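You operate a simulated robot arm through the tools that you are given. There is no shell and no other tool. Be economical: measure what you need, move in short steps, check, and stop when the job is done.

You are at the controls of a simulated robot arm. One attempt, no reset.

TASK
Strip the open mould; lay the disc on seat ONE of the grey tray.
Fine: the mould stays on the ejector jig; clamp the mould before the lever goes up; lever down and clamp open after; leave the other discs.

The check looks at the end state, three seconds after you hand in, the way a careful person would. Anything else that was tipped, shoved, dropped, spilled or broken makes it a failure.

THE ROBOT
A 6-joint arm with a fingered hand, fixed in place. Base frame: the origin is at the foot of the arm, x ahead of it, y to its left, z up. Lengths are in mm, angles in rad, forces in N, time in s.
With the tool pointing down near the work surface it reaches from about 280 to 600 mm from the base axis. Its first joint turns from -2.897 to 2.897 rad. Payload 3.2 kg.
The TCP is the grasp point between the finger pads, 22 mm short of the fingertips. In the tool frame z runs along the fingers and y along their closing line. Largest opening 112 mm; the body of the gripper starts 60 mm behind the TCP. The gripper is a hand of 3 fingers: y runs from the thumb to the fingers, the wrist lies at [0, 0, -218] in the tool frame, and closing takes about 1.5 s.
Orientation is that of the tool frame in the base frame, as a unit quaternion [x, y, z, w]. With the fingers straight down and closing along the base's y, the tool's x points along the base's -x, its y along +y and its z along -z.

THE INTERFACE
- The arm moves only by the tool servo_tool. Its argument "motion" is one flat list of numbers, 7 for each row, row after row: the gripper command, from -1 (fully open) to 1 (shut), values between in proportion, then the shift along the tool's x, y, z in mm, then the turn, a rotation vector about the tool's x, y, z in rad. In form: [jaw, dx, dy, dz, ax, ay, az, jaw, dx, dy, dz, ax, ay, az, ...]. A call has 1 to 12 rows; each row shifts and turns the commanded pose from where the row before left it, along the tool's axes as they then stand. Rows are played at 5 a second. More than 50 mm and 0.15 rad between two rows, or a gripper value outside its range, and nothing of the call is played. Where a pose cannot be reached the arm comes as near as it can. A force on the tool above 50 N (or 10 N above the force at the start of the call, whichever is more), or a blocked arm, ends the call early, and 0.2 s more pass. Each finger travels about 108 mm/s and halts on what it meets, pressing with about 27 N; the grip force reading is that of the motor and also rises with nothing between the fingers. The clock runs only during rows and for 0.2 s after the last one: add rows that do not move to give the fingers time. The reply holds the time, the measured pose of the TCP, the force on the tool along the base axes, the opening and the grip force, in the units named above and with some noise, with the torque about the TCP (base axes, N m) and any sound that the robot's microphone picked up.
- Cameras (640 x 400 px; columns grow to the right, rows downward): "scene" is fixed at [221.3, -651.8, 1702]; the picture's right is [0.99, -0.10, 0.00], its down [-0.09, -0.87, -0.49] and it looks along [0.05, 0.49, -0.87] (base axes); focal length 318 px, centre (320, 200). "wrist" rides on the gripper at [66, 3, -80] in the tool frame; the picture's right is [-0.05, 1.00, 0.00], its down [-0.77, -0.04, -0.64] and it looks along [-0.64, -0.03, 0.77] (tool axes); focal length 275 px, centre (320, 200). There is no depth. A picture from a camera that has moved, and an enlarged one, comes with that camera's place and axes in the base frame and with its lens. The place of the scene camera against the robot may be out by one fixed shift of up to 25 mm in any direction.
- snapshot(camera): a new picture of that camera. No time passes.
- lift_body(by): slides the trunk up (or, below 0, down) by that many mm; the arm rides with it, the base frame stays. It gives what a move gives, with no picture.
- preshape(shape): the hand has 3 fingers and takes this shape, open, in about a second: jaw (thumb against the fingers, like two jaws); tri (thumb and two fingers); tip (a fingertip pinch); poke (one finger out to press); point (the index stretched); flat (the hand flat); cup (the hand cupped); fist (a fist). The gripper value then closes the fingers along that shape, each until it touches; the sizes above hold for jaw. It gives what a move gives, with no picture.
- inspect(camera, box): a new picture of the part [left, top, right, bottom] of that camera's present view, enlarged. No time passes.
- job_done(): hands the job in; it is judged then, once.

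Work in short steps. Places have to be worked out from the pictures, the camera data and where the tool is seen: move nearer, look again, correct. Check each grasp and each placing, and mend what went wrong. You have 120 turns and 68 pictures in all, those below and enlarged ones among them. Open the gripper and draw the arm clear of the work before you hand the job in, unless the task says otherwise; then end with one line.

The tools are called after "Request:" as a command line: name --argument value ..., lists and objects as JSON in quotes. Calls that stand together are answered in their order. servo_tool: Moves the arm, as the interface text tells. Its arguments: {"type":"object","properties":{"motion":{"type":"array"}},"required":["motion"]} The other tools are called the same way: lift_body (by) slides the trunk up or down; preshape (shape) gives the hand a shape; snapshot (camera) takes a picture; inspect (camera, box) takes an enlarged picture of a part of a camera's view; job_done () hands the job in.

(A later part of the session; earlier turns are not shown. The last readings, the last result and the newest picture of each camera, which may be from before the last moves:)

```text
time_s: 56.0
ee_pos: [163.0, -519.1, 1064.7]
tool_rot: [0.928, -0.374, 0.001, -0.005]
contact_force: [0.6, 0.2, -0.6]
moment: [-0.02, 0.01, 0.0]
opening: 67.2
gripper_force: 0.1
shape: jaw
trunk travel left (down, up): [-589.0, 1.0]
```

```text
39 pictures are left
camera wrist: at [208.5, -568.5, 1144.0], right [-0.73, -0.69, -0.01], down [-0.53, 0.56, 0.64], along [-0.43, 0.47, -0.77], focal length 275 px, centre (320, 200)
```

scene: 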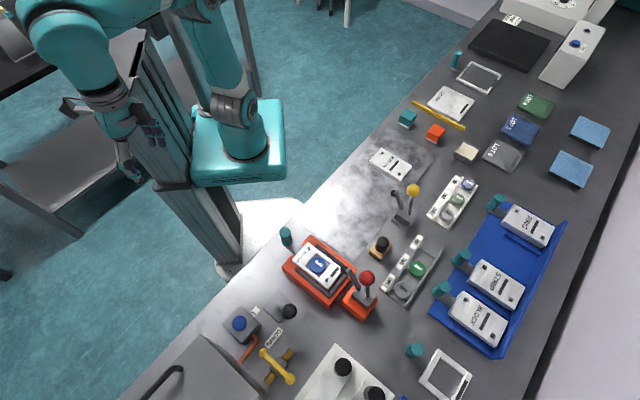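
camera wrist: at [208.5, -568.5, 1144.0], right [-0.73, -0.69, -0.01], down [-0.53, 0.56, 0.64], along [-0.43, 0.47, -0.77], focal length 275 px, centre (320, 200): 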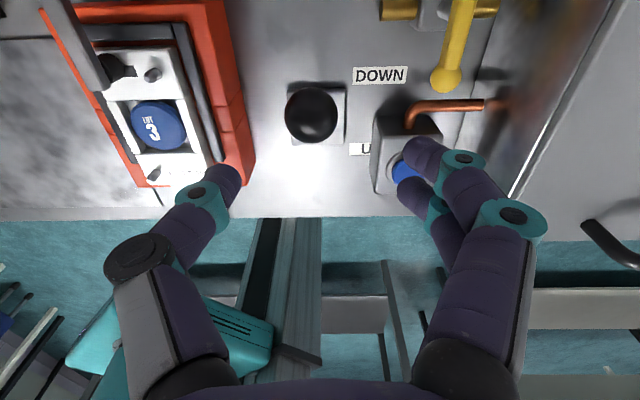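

The ball is at about (167,-513,976), nearly beneath the tool. I'll shift -6 mm and lower around it.

Request:
servo_tool --motion '[-0.2, 0, -6, 20, 0, 0, 0, -0.2, 0, 0, 30, 0, 0, 0, -0.2, 0, 0, 25, 0, 0, 0, -0.2, 0, 0, 18, 0, 0, 0, -0.2, 0, 0, 0, 0, 0, 0]'

Request:
snapshot --camera "wrist"

```text
time_s: 57.2
ee_pos: [165.1, -510.6, 968.4]
tool_rot: [0.927, -0.375, 0.001, -0.004]
contact_force: [-0.2, 0.2, 1.0]
moment: [-0.02, 0.02, 0.01]
opening: 66.8
gripper_force: 0.0
shape: jaw
trunk travel left (down, up): [-589.0, 1.0]
```

```text
38 pictures are left
camera wrist: at [211.0, -560.3, 1048.7], right [-0.73, -0.69, -0.01], down [-0.53, 0.56, 0.64], along [-0.43, 0.47, -0.77], focal length 275 px, centre (320, 200)
```

wrist: 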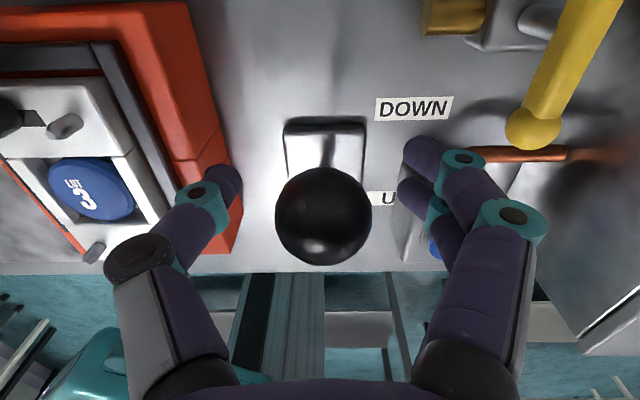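

The ball is centred between the fingers. Closing.

Request:
servo_tool --motion '[0.3, 0, 0, 0, 0, 0, 0, 1, 0, 0, 0, 0, 0, 0, 1, 0, 0, 0, 0, 0, 0, 1, 0, 0, 0, 0, 0, 0, 1, 0, 0, 0, 0, 0, 0, 1, 0, 0, 0, 0, 0, 0]'

Request:
snapshot --camera "wrist"

```text
time_s: 58.6
ee_pos: [165.5, -511.7, 967.3]
tool_rot: [0.927, -0.374, 0.001, -0.006]
contact_force: [-0.2, 6.1, -13.1]
moment: [-0.19, 0.19, 0.11]
opening: 5.3
gripper_force: 27.0
shape: jaw
trunk travel left (down, up): [-589.0, 1.0]
```

```text
37 pictures are left
camera wrist: at [211.2, -560.3, 1047.9], right [-0.73, -0.69, -0.01], down [-0.53, 0.55, 0.64], along [-0.43, 0.47, -0.77], focal length 275 px, centre (320, 200)
```

wrist: 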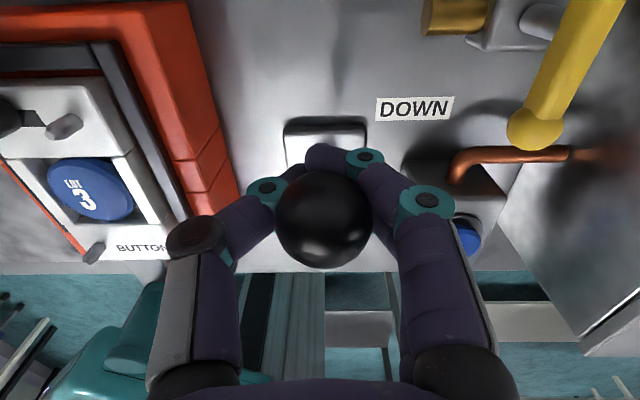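

The hand cages the lever under the ball. I'll swing it inward along its arc toward UP, first half.

Request:
servo_tool --motion '[1, -10, 0, -3, 0, 0, 0, 1, -11, 0, -3, 0, 0, 0, 1, -13, 0, -1, 0, 0, 0, 1, -13, 0, -1, 0, 0, 0, 1, 0, 0, 0, 0, 0, 0]'

```text
time_s: 59.8
ee_pos: [133.6, -479.1, 978.9]
tool_rot: [0.928, -0.374, 0.001, -0.005]
contact_force: [5.6, 4.5, -6.5]
moment: [-0.26, 0.07, 0.07]
opening: 4.5
gripper_force: 26.5
shape: jaw
trunk travel left (down, up): [-589.0, 1.0]
```

Low forces and the lever follows. Second half.

Request:
servo_tool --motion '[1, -13, 0, 2, 0, 0, 0, 1, -13, 0, 3, 0, 0, 0, 1, -10, 0, 4, 0, 0, 0, 1, -8, 0, 4, 0, 0, 0, 1, 0, 0, 0, 0, 0, 0]'

Request:
snapshot --camera "wrist"

```text
time_s: 61.0
ee_pos: [105.0, -448.3, 964.8]
tool_rot: [0.927, -0.375, 0.001, -0.004]
contact_force: [24.7, 0.5, 13.3]
moment: [0.06, -0.37, 0.02]
opening: 4.7
gripper_force: 27.2
shape: jaw
trunk travel left (down, up): [-589.0, 1.0]
```

```text
36 pictures are left
camera wrist: at [149.9, -498.3, 1045.9], right [-0.73, -0.69, -0.01], down [-0.53, 0.56, 0.64], along [-0.43, 0.47, -0.77], focal length 275 px, centre (320, 200)
```

wrist: 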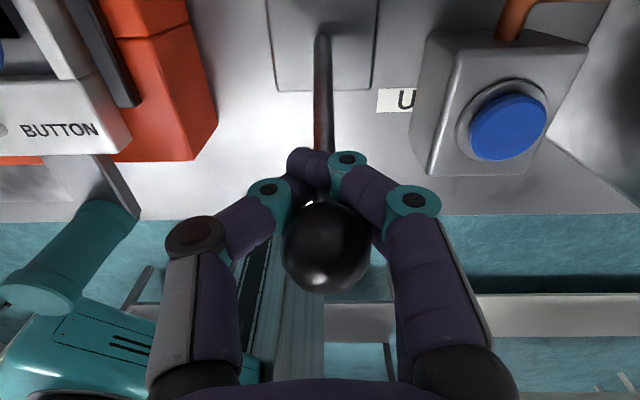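

Resistance is starting and the lever leans to UP. I'll check the disc in the scene camera.

Request:
inspect --camera "scene" --box '[240, 210, 380, 330]'

```text
3.33 times, centred on (310, 270) of scene
camera zoom: at [221.3, -651.8, 1702.0], right [0.99, -0.1, 0.0], down [-0.09, -0.87, -0.49], along [0.05, 0.49, -0.87], focal length 1060 px, centre (353, -33)
```

zoom: 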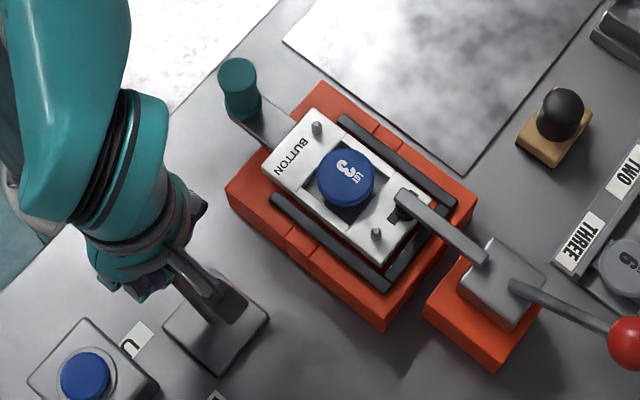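

The disc has risen out of the cavity. I'll nudge the lever a bit more to its stop and then release and back straight up.

Request:
servo_tool --motion '[1, -4, 0, 2, 0, 0, 0, 1, -3, 0, 2, 0, 0, 0, 1, 0, 0, 0, 0, 0, 0]'

Request:
servo_tool --motion '[-0.2, 0, 0, 0, 0, 0, 0, -0.2, 0, 0, 0, 0, 0, 0, -0.2, 0, 0, 0, 0, 0, 0, -0.2, 0, 0, 0, 0, 0, 0, -0.2, 0, 0, -30, 0, 0, 0, -0.2, 0, 0, -40, 0, 0, 0, -0.2, 0, 0, -20, 0, 0, 0, -0.2, 0, 0, 0, 0, 0, 0]'

Request:
inspect --camera "scene" --box '[240, 210, 380, 330]'

```text
time_s: 61.5
ee_pos: [103.2, -448.9, 964.4]
tool_rot: [0.927, -0.375, 0.005, 0.0]
contact_force: [29.2, 0.6, 10.2]
moment: [0.04, -0.4, 0.07]
opening: 4.6
gripper_force: 26.9
shape: jaw
trunk travel left (down, up): [-589.0, 1.0]
stopped in row 2: the force on the tool passed its limit at 53 N (the readings are from after the stop); the commanded pose is now the measured one
```

```text
time_s: 63.4
ee_pos: [99.6, -449.7, 1053.9]
tool_rot: [0.928, -0.373, 0.005, -0.001]
contact_force: [0.2, 0.6, -0.7]
moment: [0.03, -0.05, 0.01]
opening: 66.8
gripper_force: 0.1
shape: jaw
trunk travel left (down, up): [-589.0, 1.0]
```

```text
3.33 times, centred on (310, 270) of scene
camera zoom: at [221.3, -651.8, 1702.0], right [0.99, -0.1, 0.0], down [-0.09, -0.87, -0.49], along [0.05, 0.49, -0.87], focal length 1060 px, centre (353, -33)
```

zoom: 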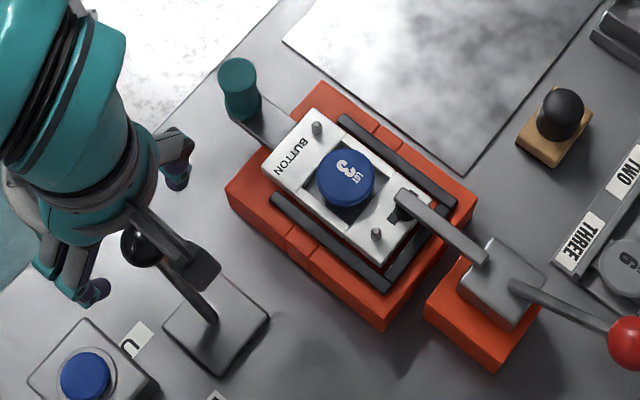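

The lever stays up and the disc stands proud of the mould. I'll move above the disc for a close look.

Request:
servo_tool --motion '[-0.2, 16, -34, 0, 0, 0, 0, -0.2, 16, -34, 0, 0, 0, 0, -0.2, 16, -34, 0, 0, 0, 0, -0.2, 17, -34, 0, 0, 0, 0, -0.2, 0, 0, 0, 0, 0, 0]'

Request:
snapshot --camera "wrist"

```text
time_s: 64.5
ee_pos: [236.8, -396.6, 1057.6]
tool_rot: [0.927, -0.375, 0.004, -0.001]
contact_force: [-0.8, 0.0, 0.2]
moment: [-0.01, 0.03, 0.02]
opening: 67.1
gripper_force: 0.1
shape: jaw
trunk travel left (down, up): [-589.0, 1.0]
```

```text
33 pictures are left
camera wrist: at [282.7, -446.4, 1137.3], right [-0.73, -0.69, -0.01], down [-0.54, 0.56, 0.63], along [-0.43, 0.46, -0.78], focal length 275 px, centre (320, 200)
```

wrist: 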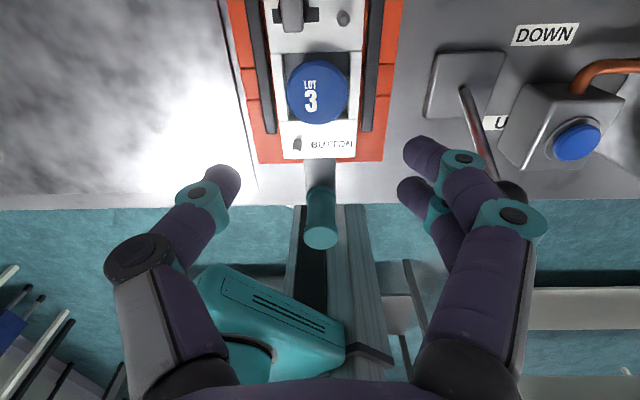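

The disc is at about (241,-397). I'll tilt the tool by 0.35 rad (needed for the far tray), narrow the opening to about 55 mm, and lower to z 962.

Request:
servo_tool --motion '[0.03, 0, -2, 0, 0, 0.12, 0, 0.03, 0, 0, 0, 0, 0.12, 0, 0.03, 0, 0, 0, 0, 0.11, 0, 0.03, -10.9, 0, 29.7, 0, 0, 0, 0.03, -10.9, 0, 29.7, 0, 0, 0, 0.03, -10.9, 0, 29.7, 0, 0, 0, 0.03, 0, 0, 0, 0, 0, 0]'

Request:
snapshot --camera "wrist"

Request:
inspect --camera "scene" --box '[265, 215, 375, 310]'

```text
time_s: 66.2
ee_pos: [241.3, -395.9, 961.5]
tool_rot: [0.912, -0.369, 0.166, 0.065]
contact_force: [0.0, -0.3, -0.3]
moment: [-0.02, 0.02, 0.0]
opening: 55.0
gripper_force: 0.0
shape: jaw
trunk travel left (down, up): [-589.0, 1.0]
```

```text
32 pictures are left
camera wrist: at [263.6, -421.9, 1059.7], right [-0.73, -0.69, -0.02], down [-0.66, 0.68, 0.33], along [-0.21, 0.25, -0.95], focal length 275 px, centre (320, 200)
```

wrist: 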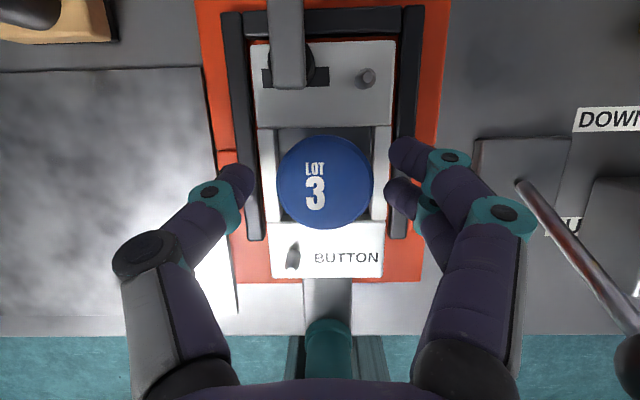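

```text
4.21 times, centred on (320, 262) of scene
camera zoom: at [221.3, -651.8, 1702.0], right [0.99, -0.1, 0.0], down [-0.09, -0.87, -0.49], along [0.05, 0.49, -0.87], focal length 1339 px, centre (320, -63)
```

zoom: 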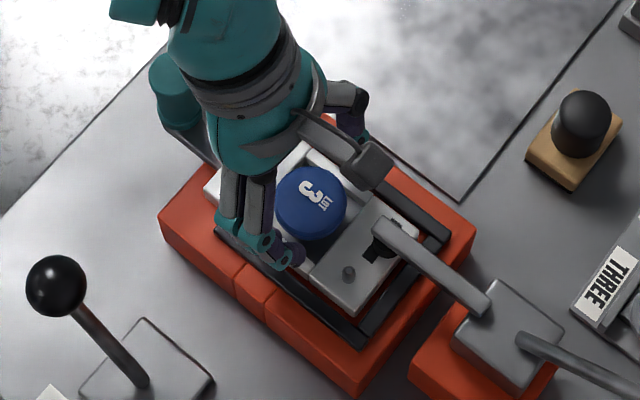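

The fingertips flank the disc, whose top is at about z 940. I'll shift 5 mm inward, lower 13 mm and close.

Request:
servo_tool --motion '[0.03, -4.6, 0, 5.2, 0, 0, 0, 0.03, -4.6, 0, 5.2, 0, 0, 0, 0.03, 0, 0, 0, 0, 0, 0]'

Request:
snapshot --camera "wrist"

```text
time_s: 67.0
ee_pos: [237.7, -392.8, 948.6]
tool_rot: [0.912, -0.369, 0.166, 0.064]
contact_force: [1.2, -1.6, 2.5]
moment: [-0.08, 0.06, 0.01]
opening: 55.0
gripper_force: 0.0
shape: jaw
trunk travel left (down, up): [-589.0, 1.0]
```

```text
30 pictures are left
camera wrist: at [259.8, -419.2, 1047.3], right [-0.72, -0.69, -0.02], down [-0.66, 0.68, 0.33], along [-0.21, 0.25, -0.95], focal length 275 px, centre (320, 200)
```

wrist: 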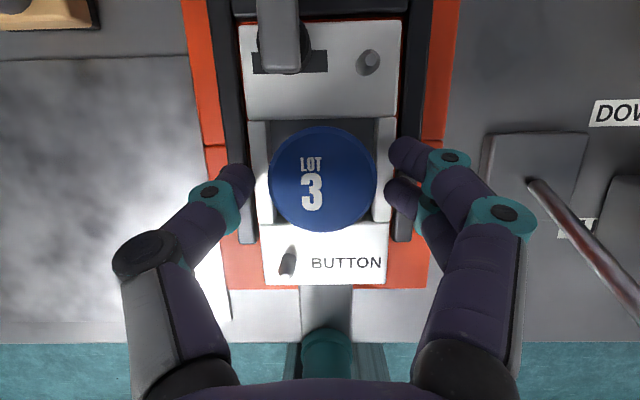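

There's a slight touch (about 3 N) on the rails. I'll raise 2 mm and close on the disc.

Request:
servo_tool --motion '[0.1, 0.7, 0, -1.9, 0, 0, 0, 0.2, 0, 0, 0, 0, 0, 0, 0.3, 0, 0, 0, 0, 0, 0, 0.5, 0, 0, 0, 0, 0, 0, 0.5, 0, 0, 0, 0, 0, 0, 0.5, 0, 0, 0, 0, 0, 0]'

Request:
snapshot --camera "wrist"

```text
time_s: 68.3
ee_pos: [237.9, -392.6, 950.3]
tool_rot: [0.912, -0.369, 0.166, 0.064]
contact_force: [-4.1, -3.7, -0.8]
moment: [-0.1, 0.1, 0.01]
opening: 36.6
gripper_force: 26.8
shape: jaw
trunk travel left (down, up): [-589.0, 1.0]
```

```text
29 pictures are left
camera wrist: at [259.6, -418.6, 1049.5], right [-0.73, -0.69, -0.02], down [-0.66, 0.68, 0.33], along [-0.21, 0.25, -0.95], focal length 275 px, centre (320, 200)
```

wrist: 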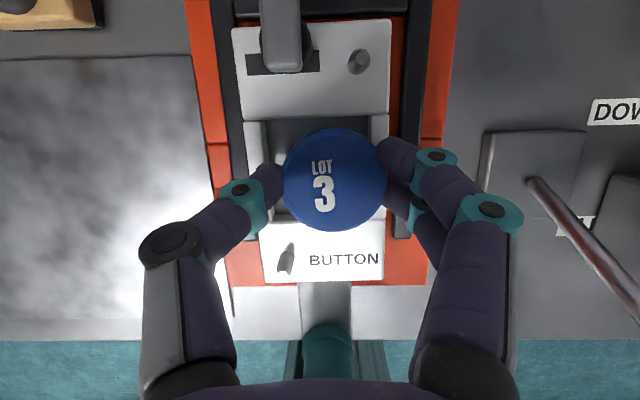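

Gripped: 27 N at 36.6 mm. I'll lift slowly.

Request:
servo_tool --motion '[0.6, 3.5, 0, -9.4, 0, 0, 0, 0.6, 3.5, 0, -9.4, 0, 0, 0, 0.6, 7, 0, -18.8, 0, 0, 0, 0.6, 10, 0, -28, 0, 0, 0, 0.6, 0, 0, 0, 0, 0, 0]'

Request:
snapshot --camera "wrist"

Request:
inspect --camera "scene" --box '[265, 205, 385, 310]'

```text
time_s: 69.5
ee_pos: [236.2, -390.1, 1019.9]
tool_rot: [0.912, -0.369, 0.166, 0.065]
contact_force: [0.3, 0.4, -0.2]
moment: [-0.02, 0.0, 0.02]
opening: 36.3
gripper_force: 26.5
shape: jaw
trunk travel left (down, up): [-589.0, 1.0]
```

```text
28 pictures are left
camera wrist: at [259.2, -416.2, 1118.3], right [-0.73, -0.69, -0.02], down [-0.66, 0.68, 0.33], along [-0.21, 0.25, -0.94], focal length 275 px, centre (320, 200)
```

wrist: 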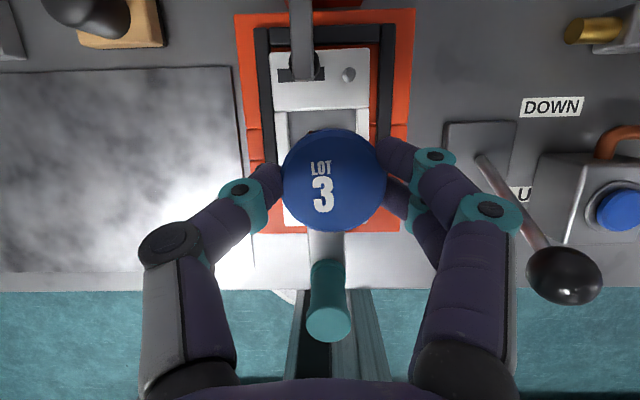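

```text
3.81 times, centred on (325, 258) of scene
camera zoom: at [221.3, -651.8, 1702.0], right [0.99, -0.1, 0.0], down [-0.09, -0.87, -0.49], along [0.05, 0.49, -0.87], focal length 1211 px, centre (301, -19)
```

zoom: 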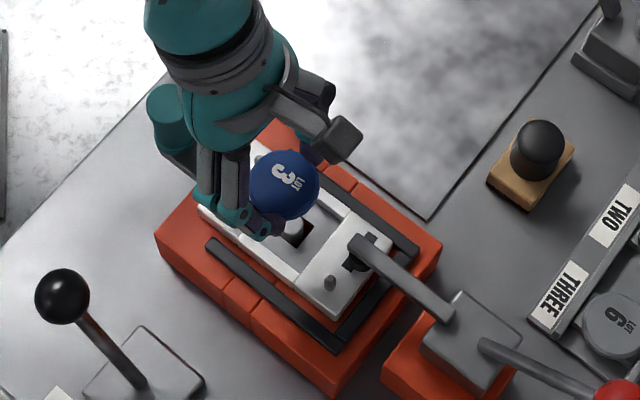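

The disc is held level. Now I'll move toward the grey tray at safe height to measure seat ONE and the nearby yellow clamp.

Request:
servo_tool --motion '[0.6, 32.5, -21, 8.9, 0, 0, 0, 0.6, 32.5, -21, 8.9, 0, 0, 0, 0.6, 32.5, -21, 8.9, 0, 0, 0, 0.6, 32.5, -21, 8.9, 0, 0, 0, 0.6, 32.5, -21, 8.9, 0, 0, 0, 0.6, 0, 0, 0, 0, 0, 0]'

Request:
snapshot --camera "wrist"

Request:
snapshot --camera "scene"

```text
time_s: 71.0
ee_pos: [430.4, -431.2, 1037.1]
tool_rot: [0.912, -0.369, 0.166, 0.065]
contact_force: [0.7, 0.4, -0.5]
moment: [0.01, 0.02, -0.01]
opening: 36.2
gripper_force: 27.0
shape: jaw
trunk travel left (down, up): [-589.0, 1.0]
```

```text
26 pictures are left
camera wrist: at [452.2, -457.6, 1135.4], right [-0.73, -0.69, -0.02], down [-0.66, 0.68, 0.33], along [-0.21, 0.25, -0.94], focal length 275 px, centre (320, 200)
```

wrist: 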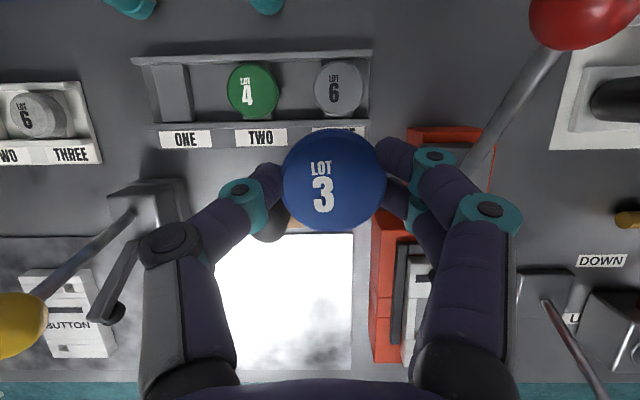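

```text
25 pictures are left
```

scene: 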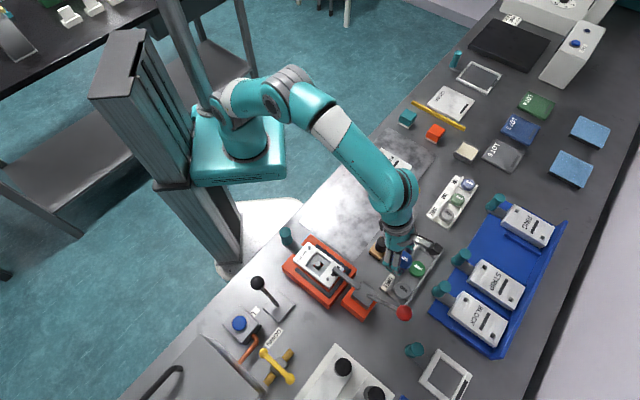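

I'll enlarge the tray to see seat ONE.

Request:
inspect --camera "wrist" --box '[110, 30, 390, 190]'

Request:
inspect --camera "scene" --box '[370, 210, 470, 310]'

```text
2.29 times, centred on (250, 110) of wrist
camera zoom: at [452.2, -457.6, 1135.4], right [-0.73, -0.69, -0.02], down [-0.66, 0.68, 0.33], along [-0.21, 0.25, -0.94], focal length 629 px, centre (480, 406)
```

zoom: 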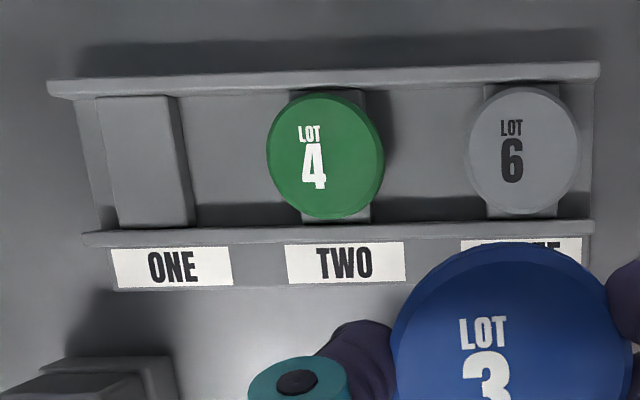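

```text
4.00 times, centred on (420, 260) of scene
camera zoom: at [221.3, -651.8, 1702.0], right [0.99, -0.1, 0.0], down [-0.09, -0.87, -0.49], along [0.05, 0.49, -0.87], focal length 1272 px, centre (-80, -40)
```

zoom: 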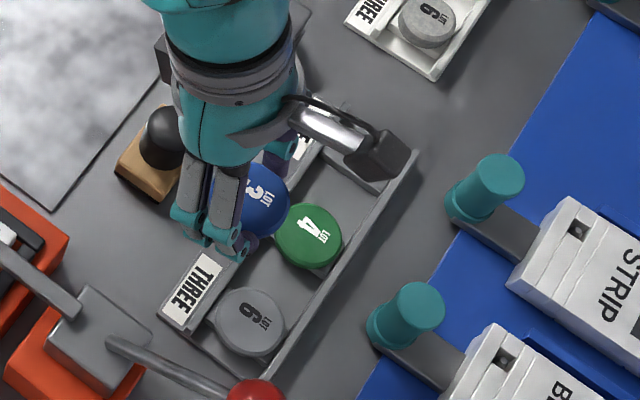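

Seat ONE's pedestal is at about (557,-373). The yellow knob, near (494,-264,1023), is close to where my wrist would go, so I'll yaw the hand by 0.3 rad away from it and move to a point above the seat.

Request:
servo_tool --motion '[0.6, 0, 0, 0, 0.0351, 0, -0.0936, 0.6, 0, 0, 0, 0.0351, 0, -0.0936, 0.6, 0, 0, 0, 0.0351, 0, -0.0936, 0.6, 14.5, -28.5, 19.3, 0, 0, 0, 0.6, 14.5, -28.5, 19.3, 0, 0, 0, 0.6, 14.5, -28.5, 19.3, 0, 0, 0, 0.6, 14.5, -28.5, 19.3, 0, 0, 0, 0.6, 0, 0, 0, 0, 0, 0]'

Request:
snapshot --camera "wrist"

Request:
inspect --camera "scene" --box '[360, 160, 480, 300]'

```text
time_s: 72.8
ee_pos: [551.1, -366.3, 984.1]
tool_rot: [0.957, -0.228, 0.174, 0.039]
contact_force: [0.1, 0.0, 0.1]
moment: [-0.02, 0.02, 0.01]
opening: 36.3
gripper_force: 27.1
shape: jaw
trunk travel left (down, up): [-589.0, 1.0]
```

```text
22 pictures are left
camera wrist: at [580.8, -385.9, 1081.6], right [-0.49, -0.87, -0.02], down [-0.83, 0.46, 0.32], along [-0.27, 0.18, -0.95], focal length 275 px, centre (320, 200)
```

wrist: 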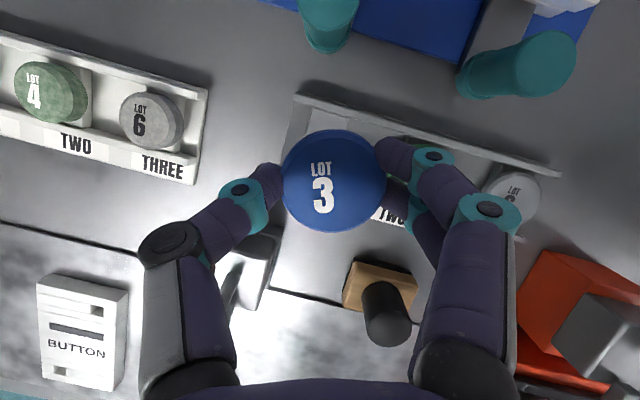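

```text
2.86 times, centred on (420, 230) of scene
camera zoom: at [221.3, -651.8, 1702.0], right [0.99, -0.1, 0.0], down [-0.09, -0.87, -0.49], along [0.05, 0.49, -0.87], focal length 908 px, centre (34, 114)
```

zoom: 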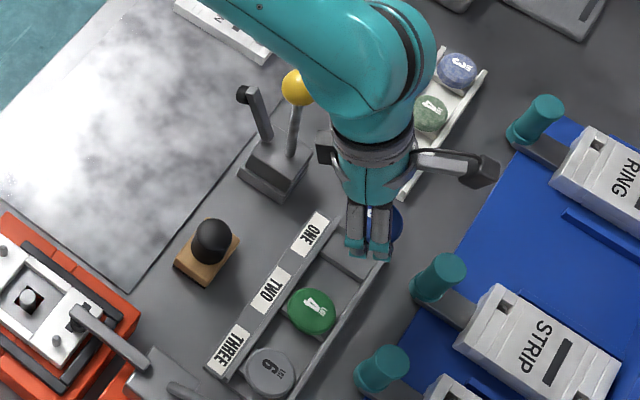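

The held disc covers seat ONE. I'll enlarge to locate the tray corner and the visible disc 6 for an exact seat position.

Request:
inspect --camera "wrist" --box '[240, 70, 580, 290]'

```text
1.82 times, centred on (410, 180) of wrist
camera zoom: at [580.8, -385.9, 1081.6], right [-0.49, -0.87, -0.02], down [-0.83, 0.46, 0.32], along [-0.27, 0.18, -0.95], focal length 500 px, centre (156, 236)
```

zoom: 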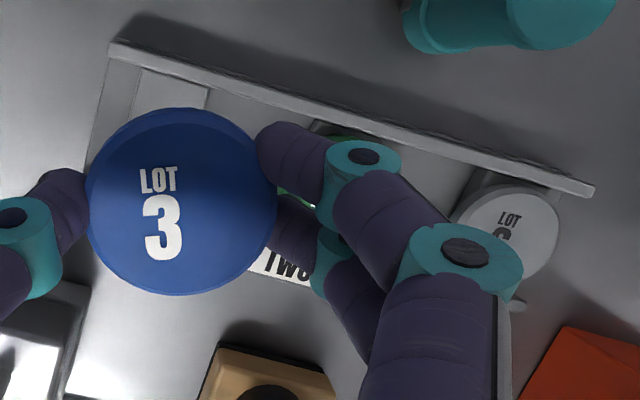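

Combining views puts seat ONE at about (556.5,-373), with seated disc tops at z ≈887; the held disc is at (553,-375). I'll correct by (+3.6,+2.3) and lower about 62 mm, stopping above the rails.

Request:
servo_tool --motion '[0.6, -6.5, -3.7, 20, 0, 0, 0, 0.6, -6.5, 0, 20, 0, 0, 0, 0.6, -7, 0, 18.5, 0, 0, 0, 0.6, 0, 0, 0, 0, 0, 0]'

Request:
snapshot --camera "wrist"

Request:
inspect --camera "scene" --box '[390, 200, 470, 280]'

```text
time_s: 73.8
ee_pos: [556.2, -364.7, 923.0]
tool_rot: [0.957, -0.229, 0.174, 0.039]
contact_force: [-0.3, -0.4, -0.1]
moment: [0.02, 0.02, 0.0]
opening: 35.7
gripper_force: 27.5
shape: jaw
trunk travel left (down, up): [-589.0, 1.0]
```

```text
19 pictures are left
camera wrist: at [585.0, -383.5, 1021.4], right [-0.49, -0.87, -0.02], down [-0.83, 0.46, 0.33], along [-0.27, 0.18, -0.95], focal length 275 px, centre (320, 200)
```

wrist: 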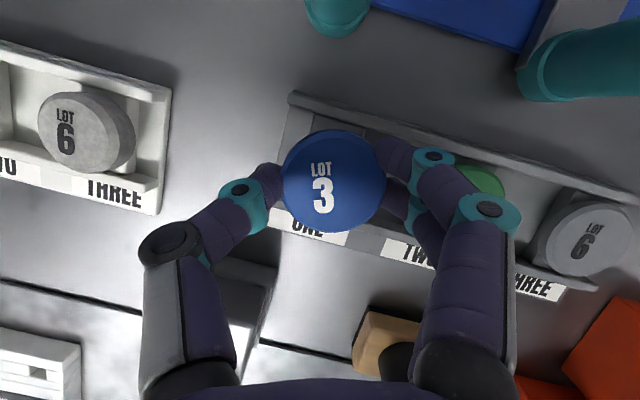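

```text
5.00 times, centred on (430, 240) of scene
camera zoom: at [221.3, -651.8, 1702.0], right [0.99, -0.1, 0.0], down [-0.09, -0.87, -0.49], along [0.05, 0.49, -0.87], focal length 1590 px, centre (-230, 0)
```

zoom: 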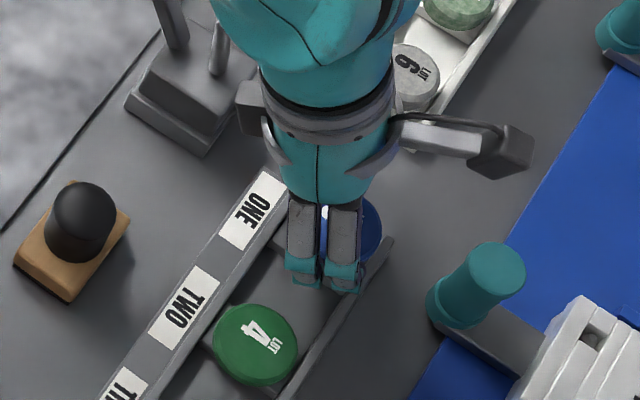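

I'll enlarge the wrist view around the held disc and rails.

Request:
inspect --camera "wrist" --box '[240, 80, 420, 260]'

Request:
inspect --camera "wrist" --box '[420, 130, 640, 310]'

```text
2.22 times, centred on (330, 170) of wrist
camera zoom: at [585.0, -383.5, 1021.4], right [-0.49, -0.87, -0.02], down [-0.83, 0.46, 0.33], along [-0.27, 0.18, -0.95], focal length 612 px, centre (298, 267)
```

zoom: 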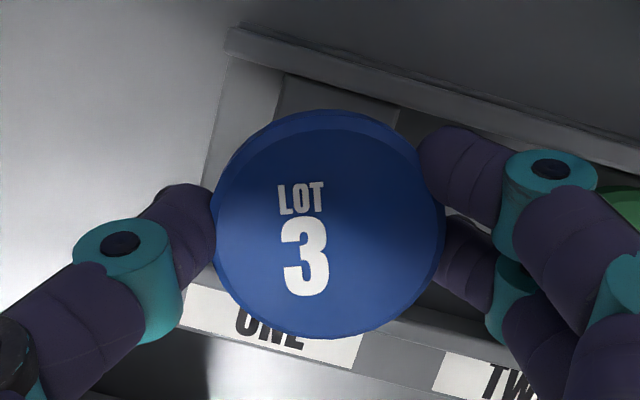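

```text
2.22 times, centred on (530, 220) of wrist
camera zoom: at [585.0, -383.5, 1021.4], right [-0.49, -0.87, -0.02], down [-0.83, 0.46, 0.33], along [-0.27, 0.18, -0.95], focal length 612 px, centre (-147, 156)
```

zoom: 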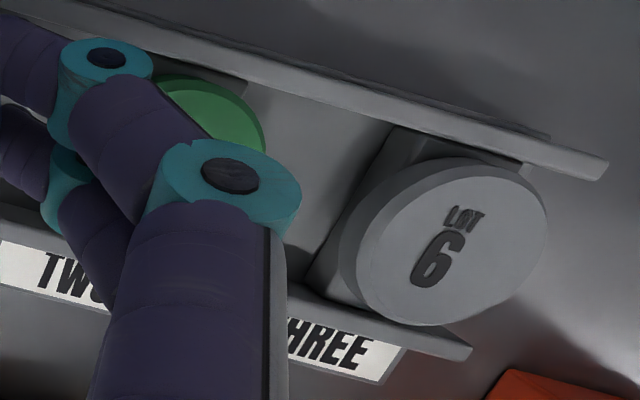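

The held disc (557,-372) agrees with my seat estimates, which average (557.6,-371.7). I'll lower 18 mm and watch the force.

Request:
servo_tool --motion '[0.6, -2.1, 0, 5.6, 0, 0, 0, 0.6, -2.1, 0, 5.6, 0, 0, 0, 0.6, -2.1, 0, 5.7, 0, 0, 0, 0.6, 0, 0, 0, 0, 0, 0]'

Request:
inspect --camera "wrist" --box '[240, 80, 420, 260]'

```text
time_s: 74.8
ee_pos: [559.0, -364.3, 904.5]
tool_rot: [0.957, -0.228, 0.175, 0.039]
contact_force: [-0.2, 0.3, -0.6]
moment: [0.0, -0.02, -0.02]
opening: 35.7
gripper_force: 27.0
shape: jaw
trunk travel left (down, up): [-589.0, 1.0]
```

```text
2.22 times, centred on (330, 170) of wrist
camera zoom: at [587.0, -383.9, 1002.9], right [-0.49, -0.87, -0.02], down [-0.83, 0.46, 0.32], along [-0.27, 0.18, -0.95], focal length 612 px, centre (298, 267)
```

zoom: 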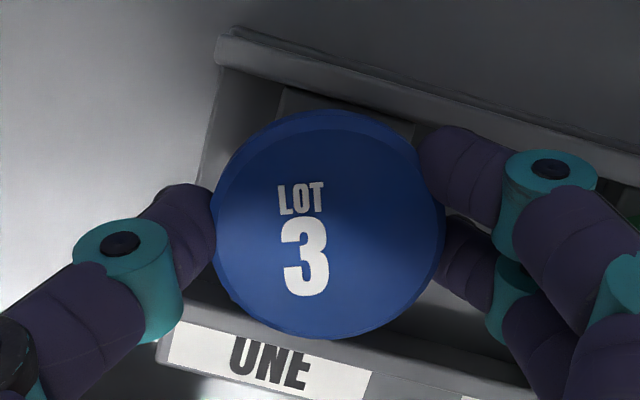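

Clearances to both rails look balanced. I'll lower 6 mm in small steps with a slight drift correction and check the force.

Request:
servo_tool --motion '[0.6, -1.6, 0, 2.8, 0, 0, 0, 0.6, -1.6, 0, 2.8, 0, 0, 0, 0.6, 0, 0, 0, 0, 0, 0]'

```text
time_s: 75.5
ee_pos: [557.4, -364.4, 898.2]
tool_rot: [0.957, -0.228, 0.175, 0.039]
contact_force: [0.1, -0.5, -0.1]
moment: [-0.01, -0.01, 0.01]
opening: 35.8
gripper_force: 27.5
shape: jaw
trunk travel left (down, up): [-589.0, 1.0]
```

No contact yet. I'll continue in 2 mm steps.

Request:
servo_tool --motion '[0.6, -0.7, 0, 1.9, 0, 0, 0, 0.6, 0, 0, 0, 0, 0, 0]'

Request:
servo_tool --motion '[0.6, -0.7, 0, 1.9, 0, 0, 0, 0.6, 0, 0, 0, 0, 0, 0]'

Request:
inspect --camera "wrist" --box '[240, 80, 420, 260]'

```text
time_s: 76.2
ee_pos: [557.4, -364.1, 896.9]
tool_rot: [0.957, -0.229, 0.174, 0.04]
contact_force: [0.2, -0.6, 2.7]
moment: [-0.15, 0.0, -0.01]
opening: 35.9
gripper_force: 27.3
shape: jaw
trunk travel left (down, up): [-589.0, 1.0]
```

```text
time_s: 76.8
ee_pos: [557.9, -364.1, 894.5]
tool_rot: [0.957, -0.229, 0.173, 0.04]
contact_force: [-2.8, 1.1, 2.5]
moment: [0.01, 0.08, -0.04]
opening: 36.0
gripper_force: 26.4
shape: jaw
trunk travel left (down, up): [-589.0, 1.0]
```

```text
2.22 times, centred on (330, 170) of wrist
camera zoom: at [585.5, -383.4, 992.5], right [-0.49, -0.87, -0.02], down [-0.83, 0.46, 0.33], along [-0.27, 0.18, -0.95], focal length 612 px, centre (298, 267)
```

zoom: 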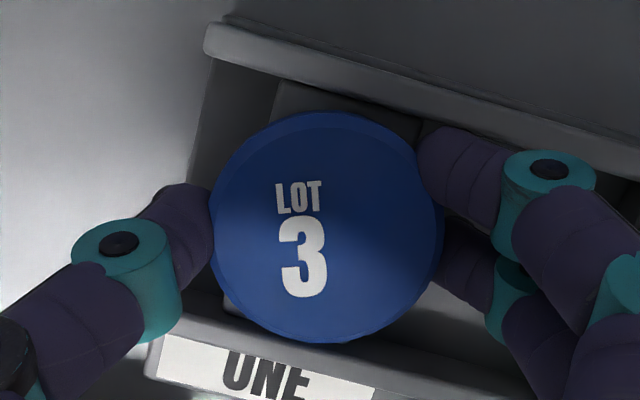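

There's light contact (2.7 N) at the expected seat height. One more small step will confirm it rests on the pedestal.

Request:
servo_tool --motion '[0.6, 0.6, 0, 1.5, 0, 0, 0, 0.6, 0, 0, 0, 0, 0, 0]'

```text
time_s: 77.3
ee_pos: [556.1, -364.1, 893.3]
tool_rot: [0.957, -0.228, 0.174, 0.039]
contact_force: [-4.9, -0.1, 4.1]
moment: [-0.02, 0.13, -0.15]
opening: 36.0
gripper_force: 26.9
shape: jaw
trunk travel left (down, up): [-589.0, 1.0]
```

Contact is confirmed at about 4–6 N. I'll open slowly, check, and then rise straight up.

Request:
servo_tool --motion '[0.34, 0, 0, 0, 0, 0, 0, 0.3, 0, 0, 0, 0, 0, 0, 0.26, 0, 0, 0, 0, 0, 0, 0.22, 0, 0, 0, 0, 0, 0, 0.18, 0, 0, 0, 0, 0, 0, 0.14, 0, 0, 0, 0, 0, 0, 0.1, 0, 0, 0, 0, 0, 0, 0.1, 0, 0, 0, 0, 0, 0]'

Request:
inspect --camera "wrist" --box '[240, 80, 420, 260]'

```text
time_s: 79.2
ee_pos: [558.1, -363.3, 893.1]
tool_rot: [0.957, -0.228, 0.174, 0.038]
contact_force: [-4.1, 3.5, -0.8]
moment: [0.08, 0.09, -0.14]
opening: 48.1
gripper_force: 0.0
shape: jaw
trunk travel left (down, up): [-589.0, 1.0]
```

```text
2.22 times, centred on (330, 170) of wrist
camera zoom: at [586.0, -383.0, 991.9], right [-0.49, -0.87, -0.02], down [-0.83, 0.46, 0.32], along [-0.27, 0.18, -0.95], focal length 612 px, centre (298, 267)
```

zoom: 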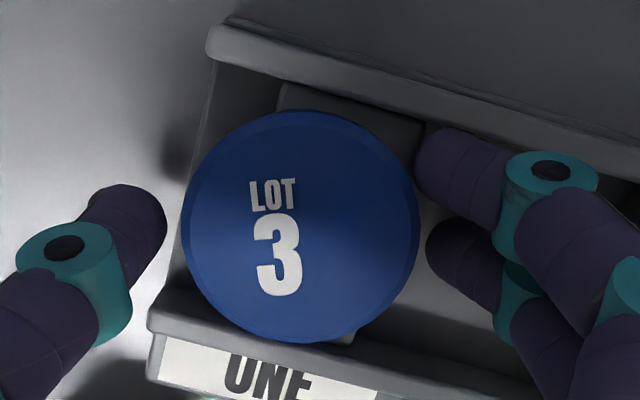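

The disc lies on the pedestal and the right finger is still just touching it. I'll shift 1.7 mm away to centre and rise straight up.

Request:
servo_tool --motion '[0.08, 0, 1.7, 0, 0, 0, 0, 0.08, 1.8, 0, -4.7, 0, 0, 0, 0.08, 3.5, 0, -9.4, 0, 0, 0, 0.08, 7, 0, -18.8, 0, 0, 0, 0.08, 10, 0, -28, 0, 0, 0, 0.08, 0, 0, 0, 0, 0, 0]'

Request:
inspect --camera "wrist" --box '[200, 40, 640, 300]'

```text
time_s: 80.5
ee_pos: [557.9, -365.7, 957.2]
tool_rot: [0.957, -0.228, 0.174, 0.039]
contact_force: [0.8, 0.5, 0.3]
moment: [0.02, -0.02, 0.02]
opening: 51.1
gripper_force: 0.1
shape: jaw
trunk travel left (down, up): [-589.0, 1.0]
```

```text
1.45 times, centred on (420, 170) of wrist
camera zoom: at [586.6, -385.4, 1055.1], right [-0.49, -0.87, -0.02], down [-0.83, 0.46, 0.32], along [-0.27, 0.18, -0.95], focal length 400 px, centre (174, 244)
```

zoom: 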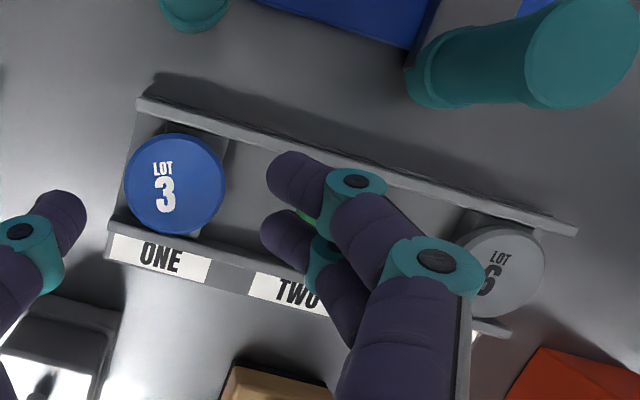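

Disc 3 sits flat on seat ONE. I'll retrace my path up and away and turn the hand back.

Request:
servo_tool --motion '[0.0, 9.8, 0, -26.2, 0, 0, 0, 0.0, -14.5, 28.5, -19.3, 0, 0, 0, 0.0, -14.5, 28.5, -19.3, 0, 0, 0, 0.0, -14.5, 28.5, -19.3, 0, 0, 0, 0.0, -14.5, 28.5, -19.3, 0, 0, 0, -0.1, 0, 0, 0, -0.0351, 0, 0.0936, -0.1, 0, 0, 0, -0.0351, 0, 0.0936, -0.2, 0, 0, 0, -0.0351, 0, 0.0936, -0.2, 0, 0, 0, 0, 0, 0]'

Request:
inspect --camera "scene" --box '[370, 200, 470, 310]'

```text
time_s: 82.5
ee_pos: [432.9, -430.5, 1035.6]
tool_rot: [0.912, -0.369, 0.166, 0.065]
contact_force: [-0.1, 0.0, 0.2]
moment: [0.0, 0.01, -0.03]
opening: 66.5
gripper_force: 0.0
shape: jaw
trunk travel left (down, up): [-589.0, 1.0]
```

```text
3.64 times, centred on (420, 255) of scene
camera zoom: at [221.3, -651.8, 1702.0], right [0.99, -0.1, 0.0], down [-0.09, -0.87, -0.49], along [0.05, 0.49, -0.87], focal length 1156 px, centre (-44, 0)
```

zoom: 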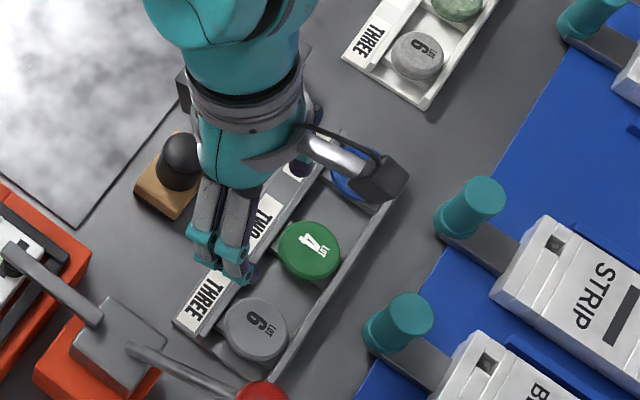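

The disc is in place. Back to the lever: I'll move inward, bring the tool upright and go above the lever ball.

Request:
servo_tool --motion '[-0.2, -29.1, 21, -16.3, 0, 0, 0, -0.2, -29.1, 21, -16.3, 0, 0, 0, -0.2, -29.1, 21, -16.3, 0, 0, 0, -0.2, -29.1, 21, -16.3, 0, 0, 0, -0.2, -29.1, 21, -16.3, 0, 0, 0, -0.2, 0, 0, 0, 0, -0.1195, 0, -0.2, 0, 0, 0, 0, -0.1195, 0, -0.2, 0, 0, 0, 0, -0.1195, 0, -0.2, 0, 0, 0, 0, 0, 0]'

Request:
servo_tool --motion '[-0.2, -15.2, 34.8, 0, 0, 0, 0, -0.2, -15.2, 34.8, 0, 0, 0, 0, -0.2, -15.2, 34.8, 0, 0, 0, 0, -0.2, -15.2, 34.8, 0, 0, 0, 0, -0.2, 0, 0, 0, 0, 0, 0]'

Request:
snapshot --camera "wrist"

```text
time_s: 84.5
ee_pos: [241.2, -394.5, 1059.2]
tool_rot: [0.927, -0.375, 0.001, -0.003]
contact_force: [0.8, 0.0, -0.2]
moment: [0.0, -0.01, -0.01]
opening: 66.8
gripper_force: 0.1
shape: jaw
trunk travel left (down, up): [-589.0, 1.0]
```

```text
time_s: 85.8
ee_pos: [101.7, -453.8, 1060.2]
tool_rot: [0.927, -0.375, 0.0, -0.003]
contact_force: [-0.3, 0.7, -0.1]
moment: [0.0, 0.02, 0.0]
opening: 66.8
gripper_force: 0.1
shape: jaw
trunk travel left (down, up): [-589.0, 1.0]
```

```text
10 pictures are left
camera wrist: at [147.7, -502.5, 1140.1], right [-0.73, -0.69, 0.0], down [-0.53, 0.56, 0.64], along [-0.43, 0.47, -0.77], focal length 275 px, centre (320, 200)
```

wrist: 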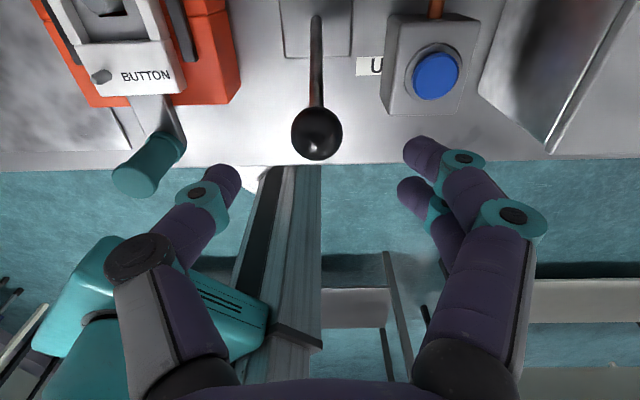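

The ball is at about (95,-441). I'll lower around it and close.

Request:
servo_tool --motion '[-0.2, -11, -4.5, 20, 0, 0, 0, -0.2, 0, 0, 30, 0, 0, 0, -0.2, 0, 0, 27, 0, 0, 0, -0.2, 0, 0, 17, 0, 0, 0, -0.2, 0, 0, 0, 0, 0, 0, 0.4, 0, 0, 0, 0, 0, 0, 1, 0, 0, 0, 0, 0, 0, 1, 0, 0, 0, 0, 0, 0, 1, 0, 0, 0, 0, 0, 0, 1, 0, 0, 0, 0, 0, 0]'

Request:
snapshot --camera "wrist"

```text
time_s: 88.0
ee_pos: [97.3, -441.9, 967.9]
tool_rot: [0.927, -0.374, 0.0, -0.003]
contact_force: [3.1, -0.6, -8.9]
moment: [-0.2, 0.28, -0.07]
opening: 5.1
gripper_force: 27.2
shape: jaw
trunk travel left (down, up): [-589.0, 1.0]
```

```text
9 pictures are left
camera wrist: at [142.6, -492.0, 1047.7], right [-0.73, -0.69, -0.01], down [-0.53, 0.56, 0.64], along [-0.43, 0.47, -0.77], focal length 275 px, centre (320, 200)
```

wrist: 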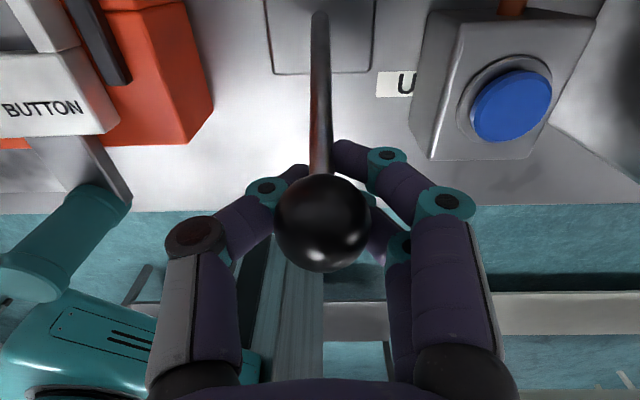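

Held. Swinging the lever back outward to DOWN along the arc.

Request:
servo_tool --motion '[1, 11, 0, -4, 0, 0, 0, 1, 12, 0, -3.5, 0, 0, 0, 1, 13, 0, -2, 0, 0, 0, 1, 13, 0, -1, 0, 0, 0, 1, 13, 0, 1, 0, 0, 0, 1, 12, 0, 2.5, 0, 0, 0, 1, 12, 0, 4, 0, 0, 0, 1, 10, 0, 4, 0, 0, 0, 1, 0, 0, 0, 0, 0, 0]'

```text
time_s: 89.6
ee_pos: [147.1, -492.6, 971.5]
tool_rot: [0.925, -0.379, -0.003, -0.004]
contact_force: [-39.1, 28.2, 15.3]
moment: [0.23, 0.37, -0.16]
opening: 0.5
gripper_force: 27.0
shape: jaw
trunk travel left (down, up): [-589.0, 1.0]
stopped in row 8: the force on the tool passed its limit at 62 N (the readings are from after the stop); the commanded pose is now the measured one
```

It stopped at 62 N before the end, with the fingers fully shut. I'll look.

Request:
snapshot --camera "wrist"

```text
8 pictures are left
camera wrist: at [192.4, -543.6, 1051.6], right [-0.73, -0.68, 0.0], down [-0.52, 0.56, 0.64], along [-0.44, 0.47, -0.76], focal length 275 px, centre (320, 200)
```

wrist: 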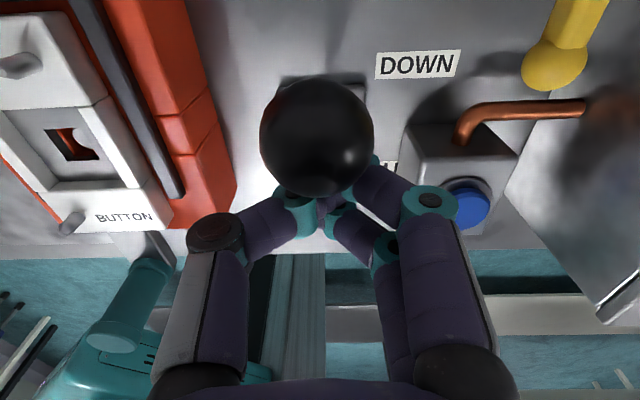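

The ball is at (167,-514), its original DOWN position, so the lever is on its stop. The rod slipped out of the grip and I'm now behind it. I'll back off inward, rise, and verify.

Request:
servo_tool --motion '[1, -8, 0, 0, 0, 0, 0, 0.8, -6, 0, 0, 0, 0, 0, 0.8, 0, 0, -20, 0, 0, 0, 0.6, 0, 0, -40, 0, 0, 0, 0.3, 0, 0, -35, 0, 0, 0, -0.2, 0, 0, 0, 0, 0, 0, -0.2, 0, 0, 0, 0, 0, 0]'

Request:
inspect --camera "scene" --box '[210, 220, 410, 370]'

```text
time_s: 91.2
ee_pos: [146.9, -487.8, 1064.3]
tool_rot: [0.927, -0.376, -0.004, -0.005]
contact_force: [0.9, -0.1, -0.7]
moment: [-0.01, 0.01, 0.0]
opening: 66.6
gripper_force: 0.1
shape: jaw
trunk travel left (down, up): [-589.0, 1.0]
```

```text
2.67 times, centred on (310, 295) of scene
camera zoom: at [221.3, -651.8, 1702.0], right [0.99, -0.1, 0.0], down [-0.09, -0.87, -0.49], along [0.05, 0.49, -0.87], focal length 848 px, centre (347, -53)
```

zoom: 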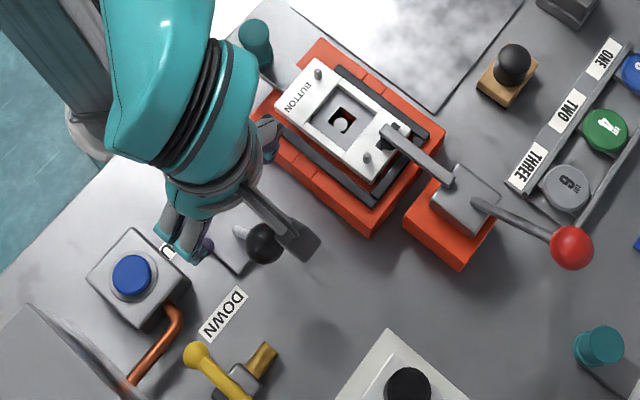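

The lever is exactly back at its DOWN position. Now to open the clamp: I'll go back over the mould line, tilt the tool as before and move to the pre-grasp pose at the red knob.

Request:
servo_tool --motion '[-0.2, 0, -35.8, 0, 0, 0, 0, -0.2, 0, -35.8, 0, 0, 0, 0, -0.2, 0, -35.8, 0, 0, 0, 0, -0.2, 0, -35.8, 0, 0, 0, 0, -0.2, 0, 0, 0, 0, 0.137, 0, -0.2, 0, 0, 0, 0, 0.137, 0, -0.2, 0, 0, 0, 0, 0.137, 0, -0.2, 0, 0, 0, 0, 0.137, 0, -0.2, 0, 0, 0, 0, 0.137, 0, -0.2, 0, 0, 0, 0, 0, 0]'

Request:
servo_tool --motion '[-0.2, 32.6, 0, 27.6, 0, 0, 0, -0.2, 32.6, 0, 27.6, 0, 0, 0, -0.2, 32.6, 0, 27.6, 0, 0, 0, -0.2, 32.6, 0, 27.6, 0, 0, 0, -0.2, 0, 0, 0, 0, 0, 0]'

Request:
snapshot --camera "wrist"

```text
time_s: 93.4
ee_pos: [245.8, -387.8, 1063.3]
tool_rot: [0.874, -0.356, 0.308, 0.122]
contact_force: [-0.1, 0.6, -0.4]
moment: [0.0, -0.03, -0.02]
opening: 66.9
gripper_force: 0.1
shape: jaw
trunk travel left (down, up): [-589.0, 1.0]
```

```text
time_s: 94.6
ee_pos: [365.4, -508.6, 1057.9]
tool_rot: [0.874, -0.356, 0.306, 0.121]
contact_force: [0.3, 0.1, -1.0]
moment: [0.01, 0.02, 0.03]
opening: 66.6
gripper_force: 0.0
shape: jaw
trunk travel left (down, up): [-589.0, 1.0]
```

```text
6 pictures are left
camera wrist: at [364.8, -512.5, 1162.2], right [-0.72, -0.69, -0.04], down [-0.69, 0.72, 0.02], along [0.01, 0.04, -1.0], focal length 275 px, centre (320, 200)
```

wrist: 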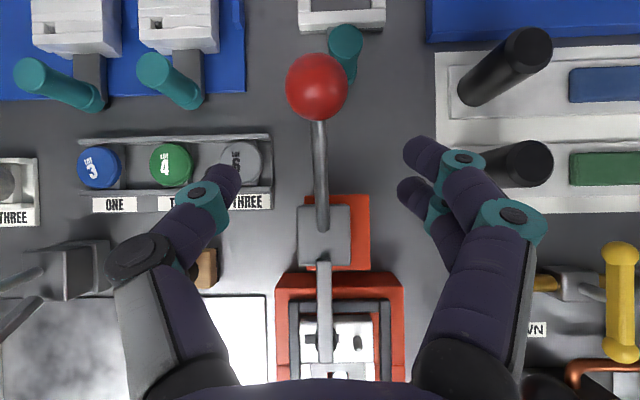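

The three tray discs are evenly spaced and the knob lies centred ahead. I'll advance along the fingers to the former grip point and close.

Request:
servo_tool --motion '[-0.2, 0, 0, 22, 0, 0, 0, -0.2, 1, 0, 22, 0, 0, 0, -0.2, 1, 0, 19, 0, 0, 0, 0.4, 0, 0, 0, 0, 0, 0, 1, 0, 0, 0, 0, 0, 0, 1, 0, 0, 0, 0, 0, 0, 1, 0, 0, 0, 0, 0, 0, 1, 0, 0, 0, 0, 0, 0]'

Request:
snapshot --camera "wrist"

```text
time_s: 96.4
ee_pos: [396.5, -535.7, 1009.7]
tool_rot: [0.874, -0.357, 0.306, 0.12]
contact_force: [-8.0, 14.2, -20.6]
moment: [-0.04, 0.09, 0.08]
opening: 1.7
gripper_force: 27.2
shape: jaw
trunk travel left (down, up): [-589.0, 1.0]
```

```text
5 pictures are left
camera wrist: at [396.4, -541.0, 1113.1], right [-0.72, -0.69, -0.04], down [-0.69, 0.72, 0.02], along [0.01, 0.04, -1.0], focal length 275 px, centre (320, 200)
```

wrist: 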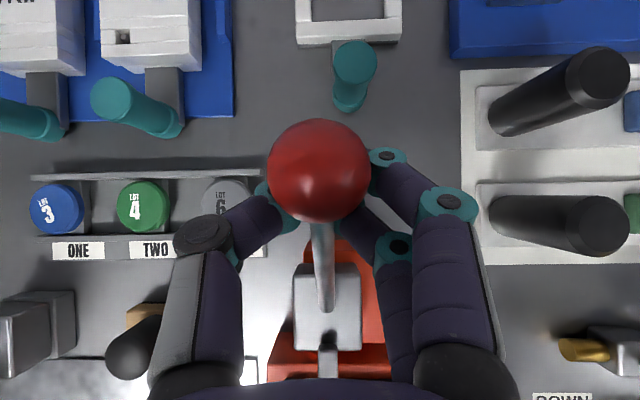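

The fingers cage the rod beneath the ball. I'll swing the handle back up along its arc, untilting as I go.

Request:
servo_tool --motion '[1, -0.3, 0, -12.5, 0, -0.035, 0, 1, -0.3, 0, -12.5, 0, -0.035, 0, 1, -3, 0, -12, 0, -0.05, 0, 1, -3, 0, -12, 0, -0.05, 0, 1, 0, 0, 0, 0, 0, 0]'

```text
time_s: 97.2
ee_pos: [383.7, -519.6, 1026.3]
tool_rot: [0.889, -0.362, 0.261, 0.099]
contact_force: [1.2, 8.5, -15.6]
moment: [-0.38, 0.0, 0.19]
opening: 0.1
gripper_force: 26.7
shape: jaw
trunk travel left (down, up): [-589.0, 1.0]
stopped in row 3: the force on the tool passed its limit at 52 N (the readings are from after the stop); the commanded pose is now the measured one
```

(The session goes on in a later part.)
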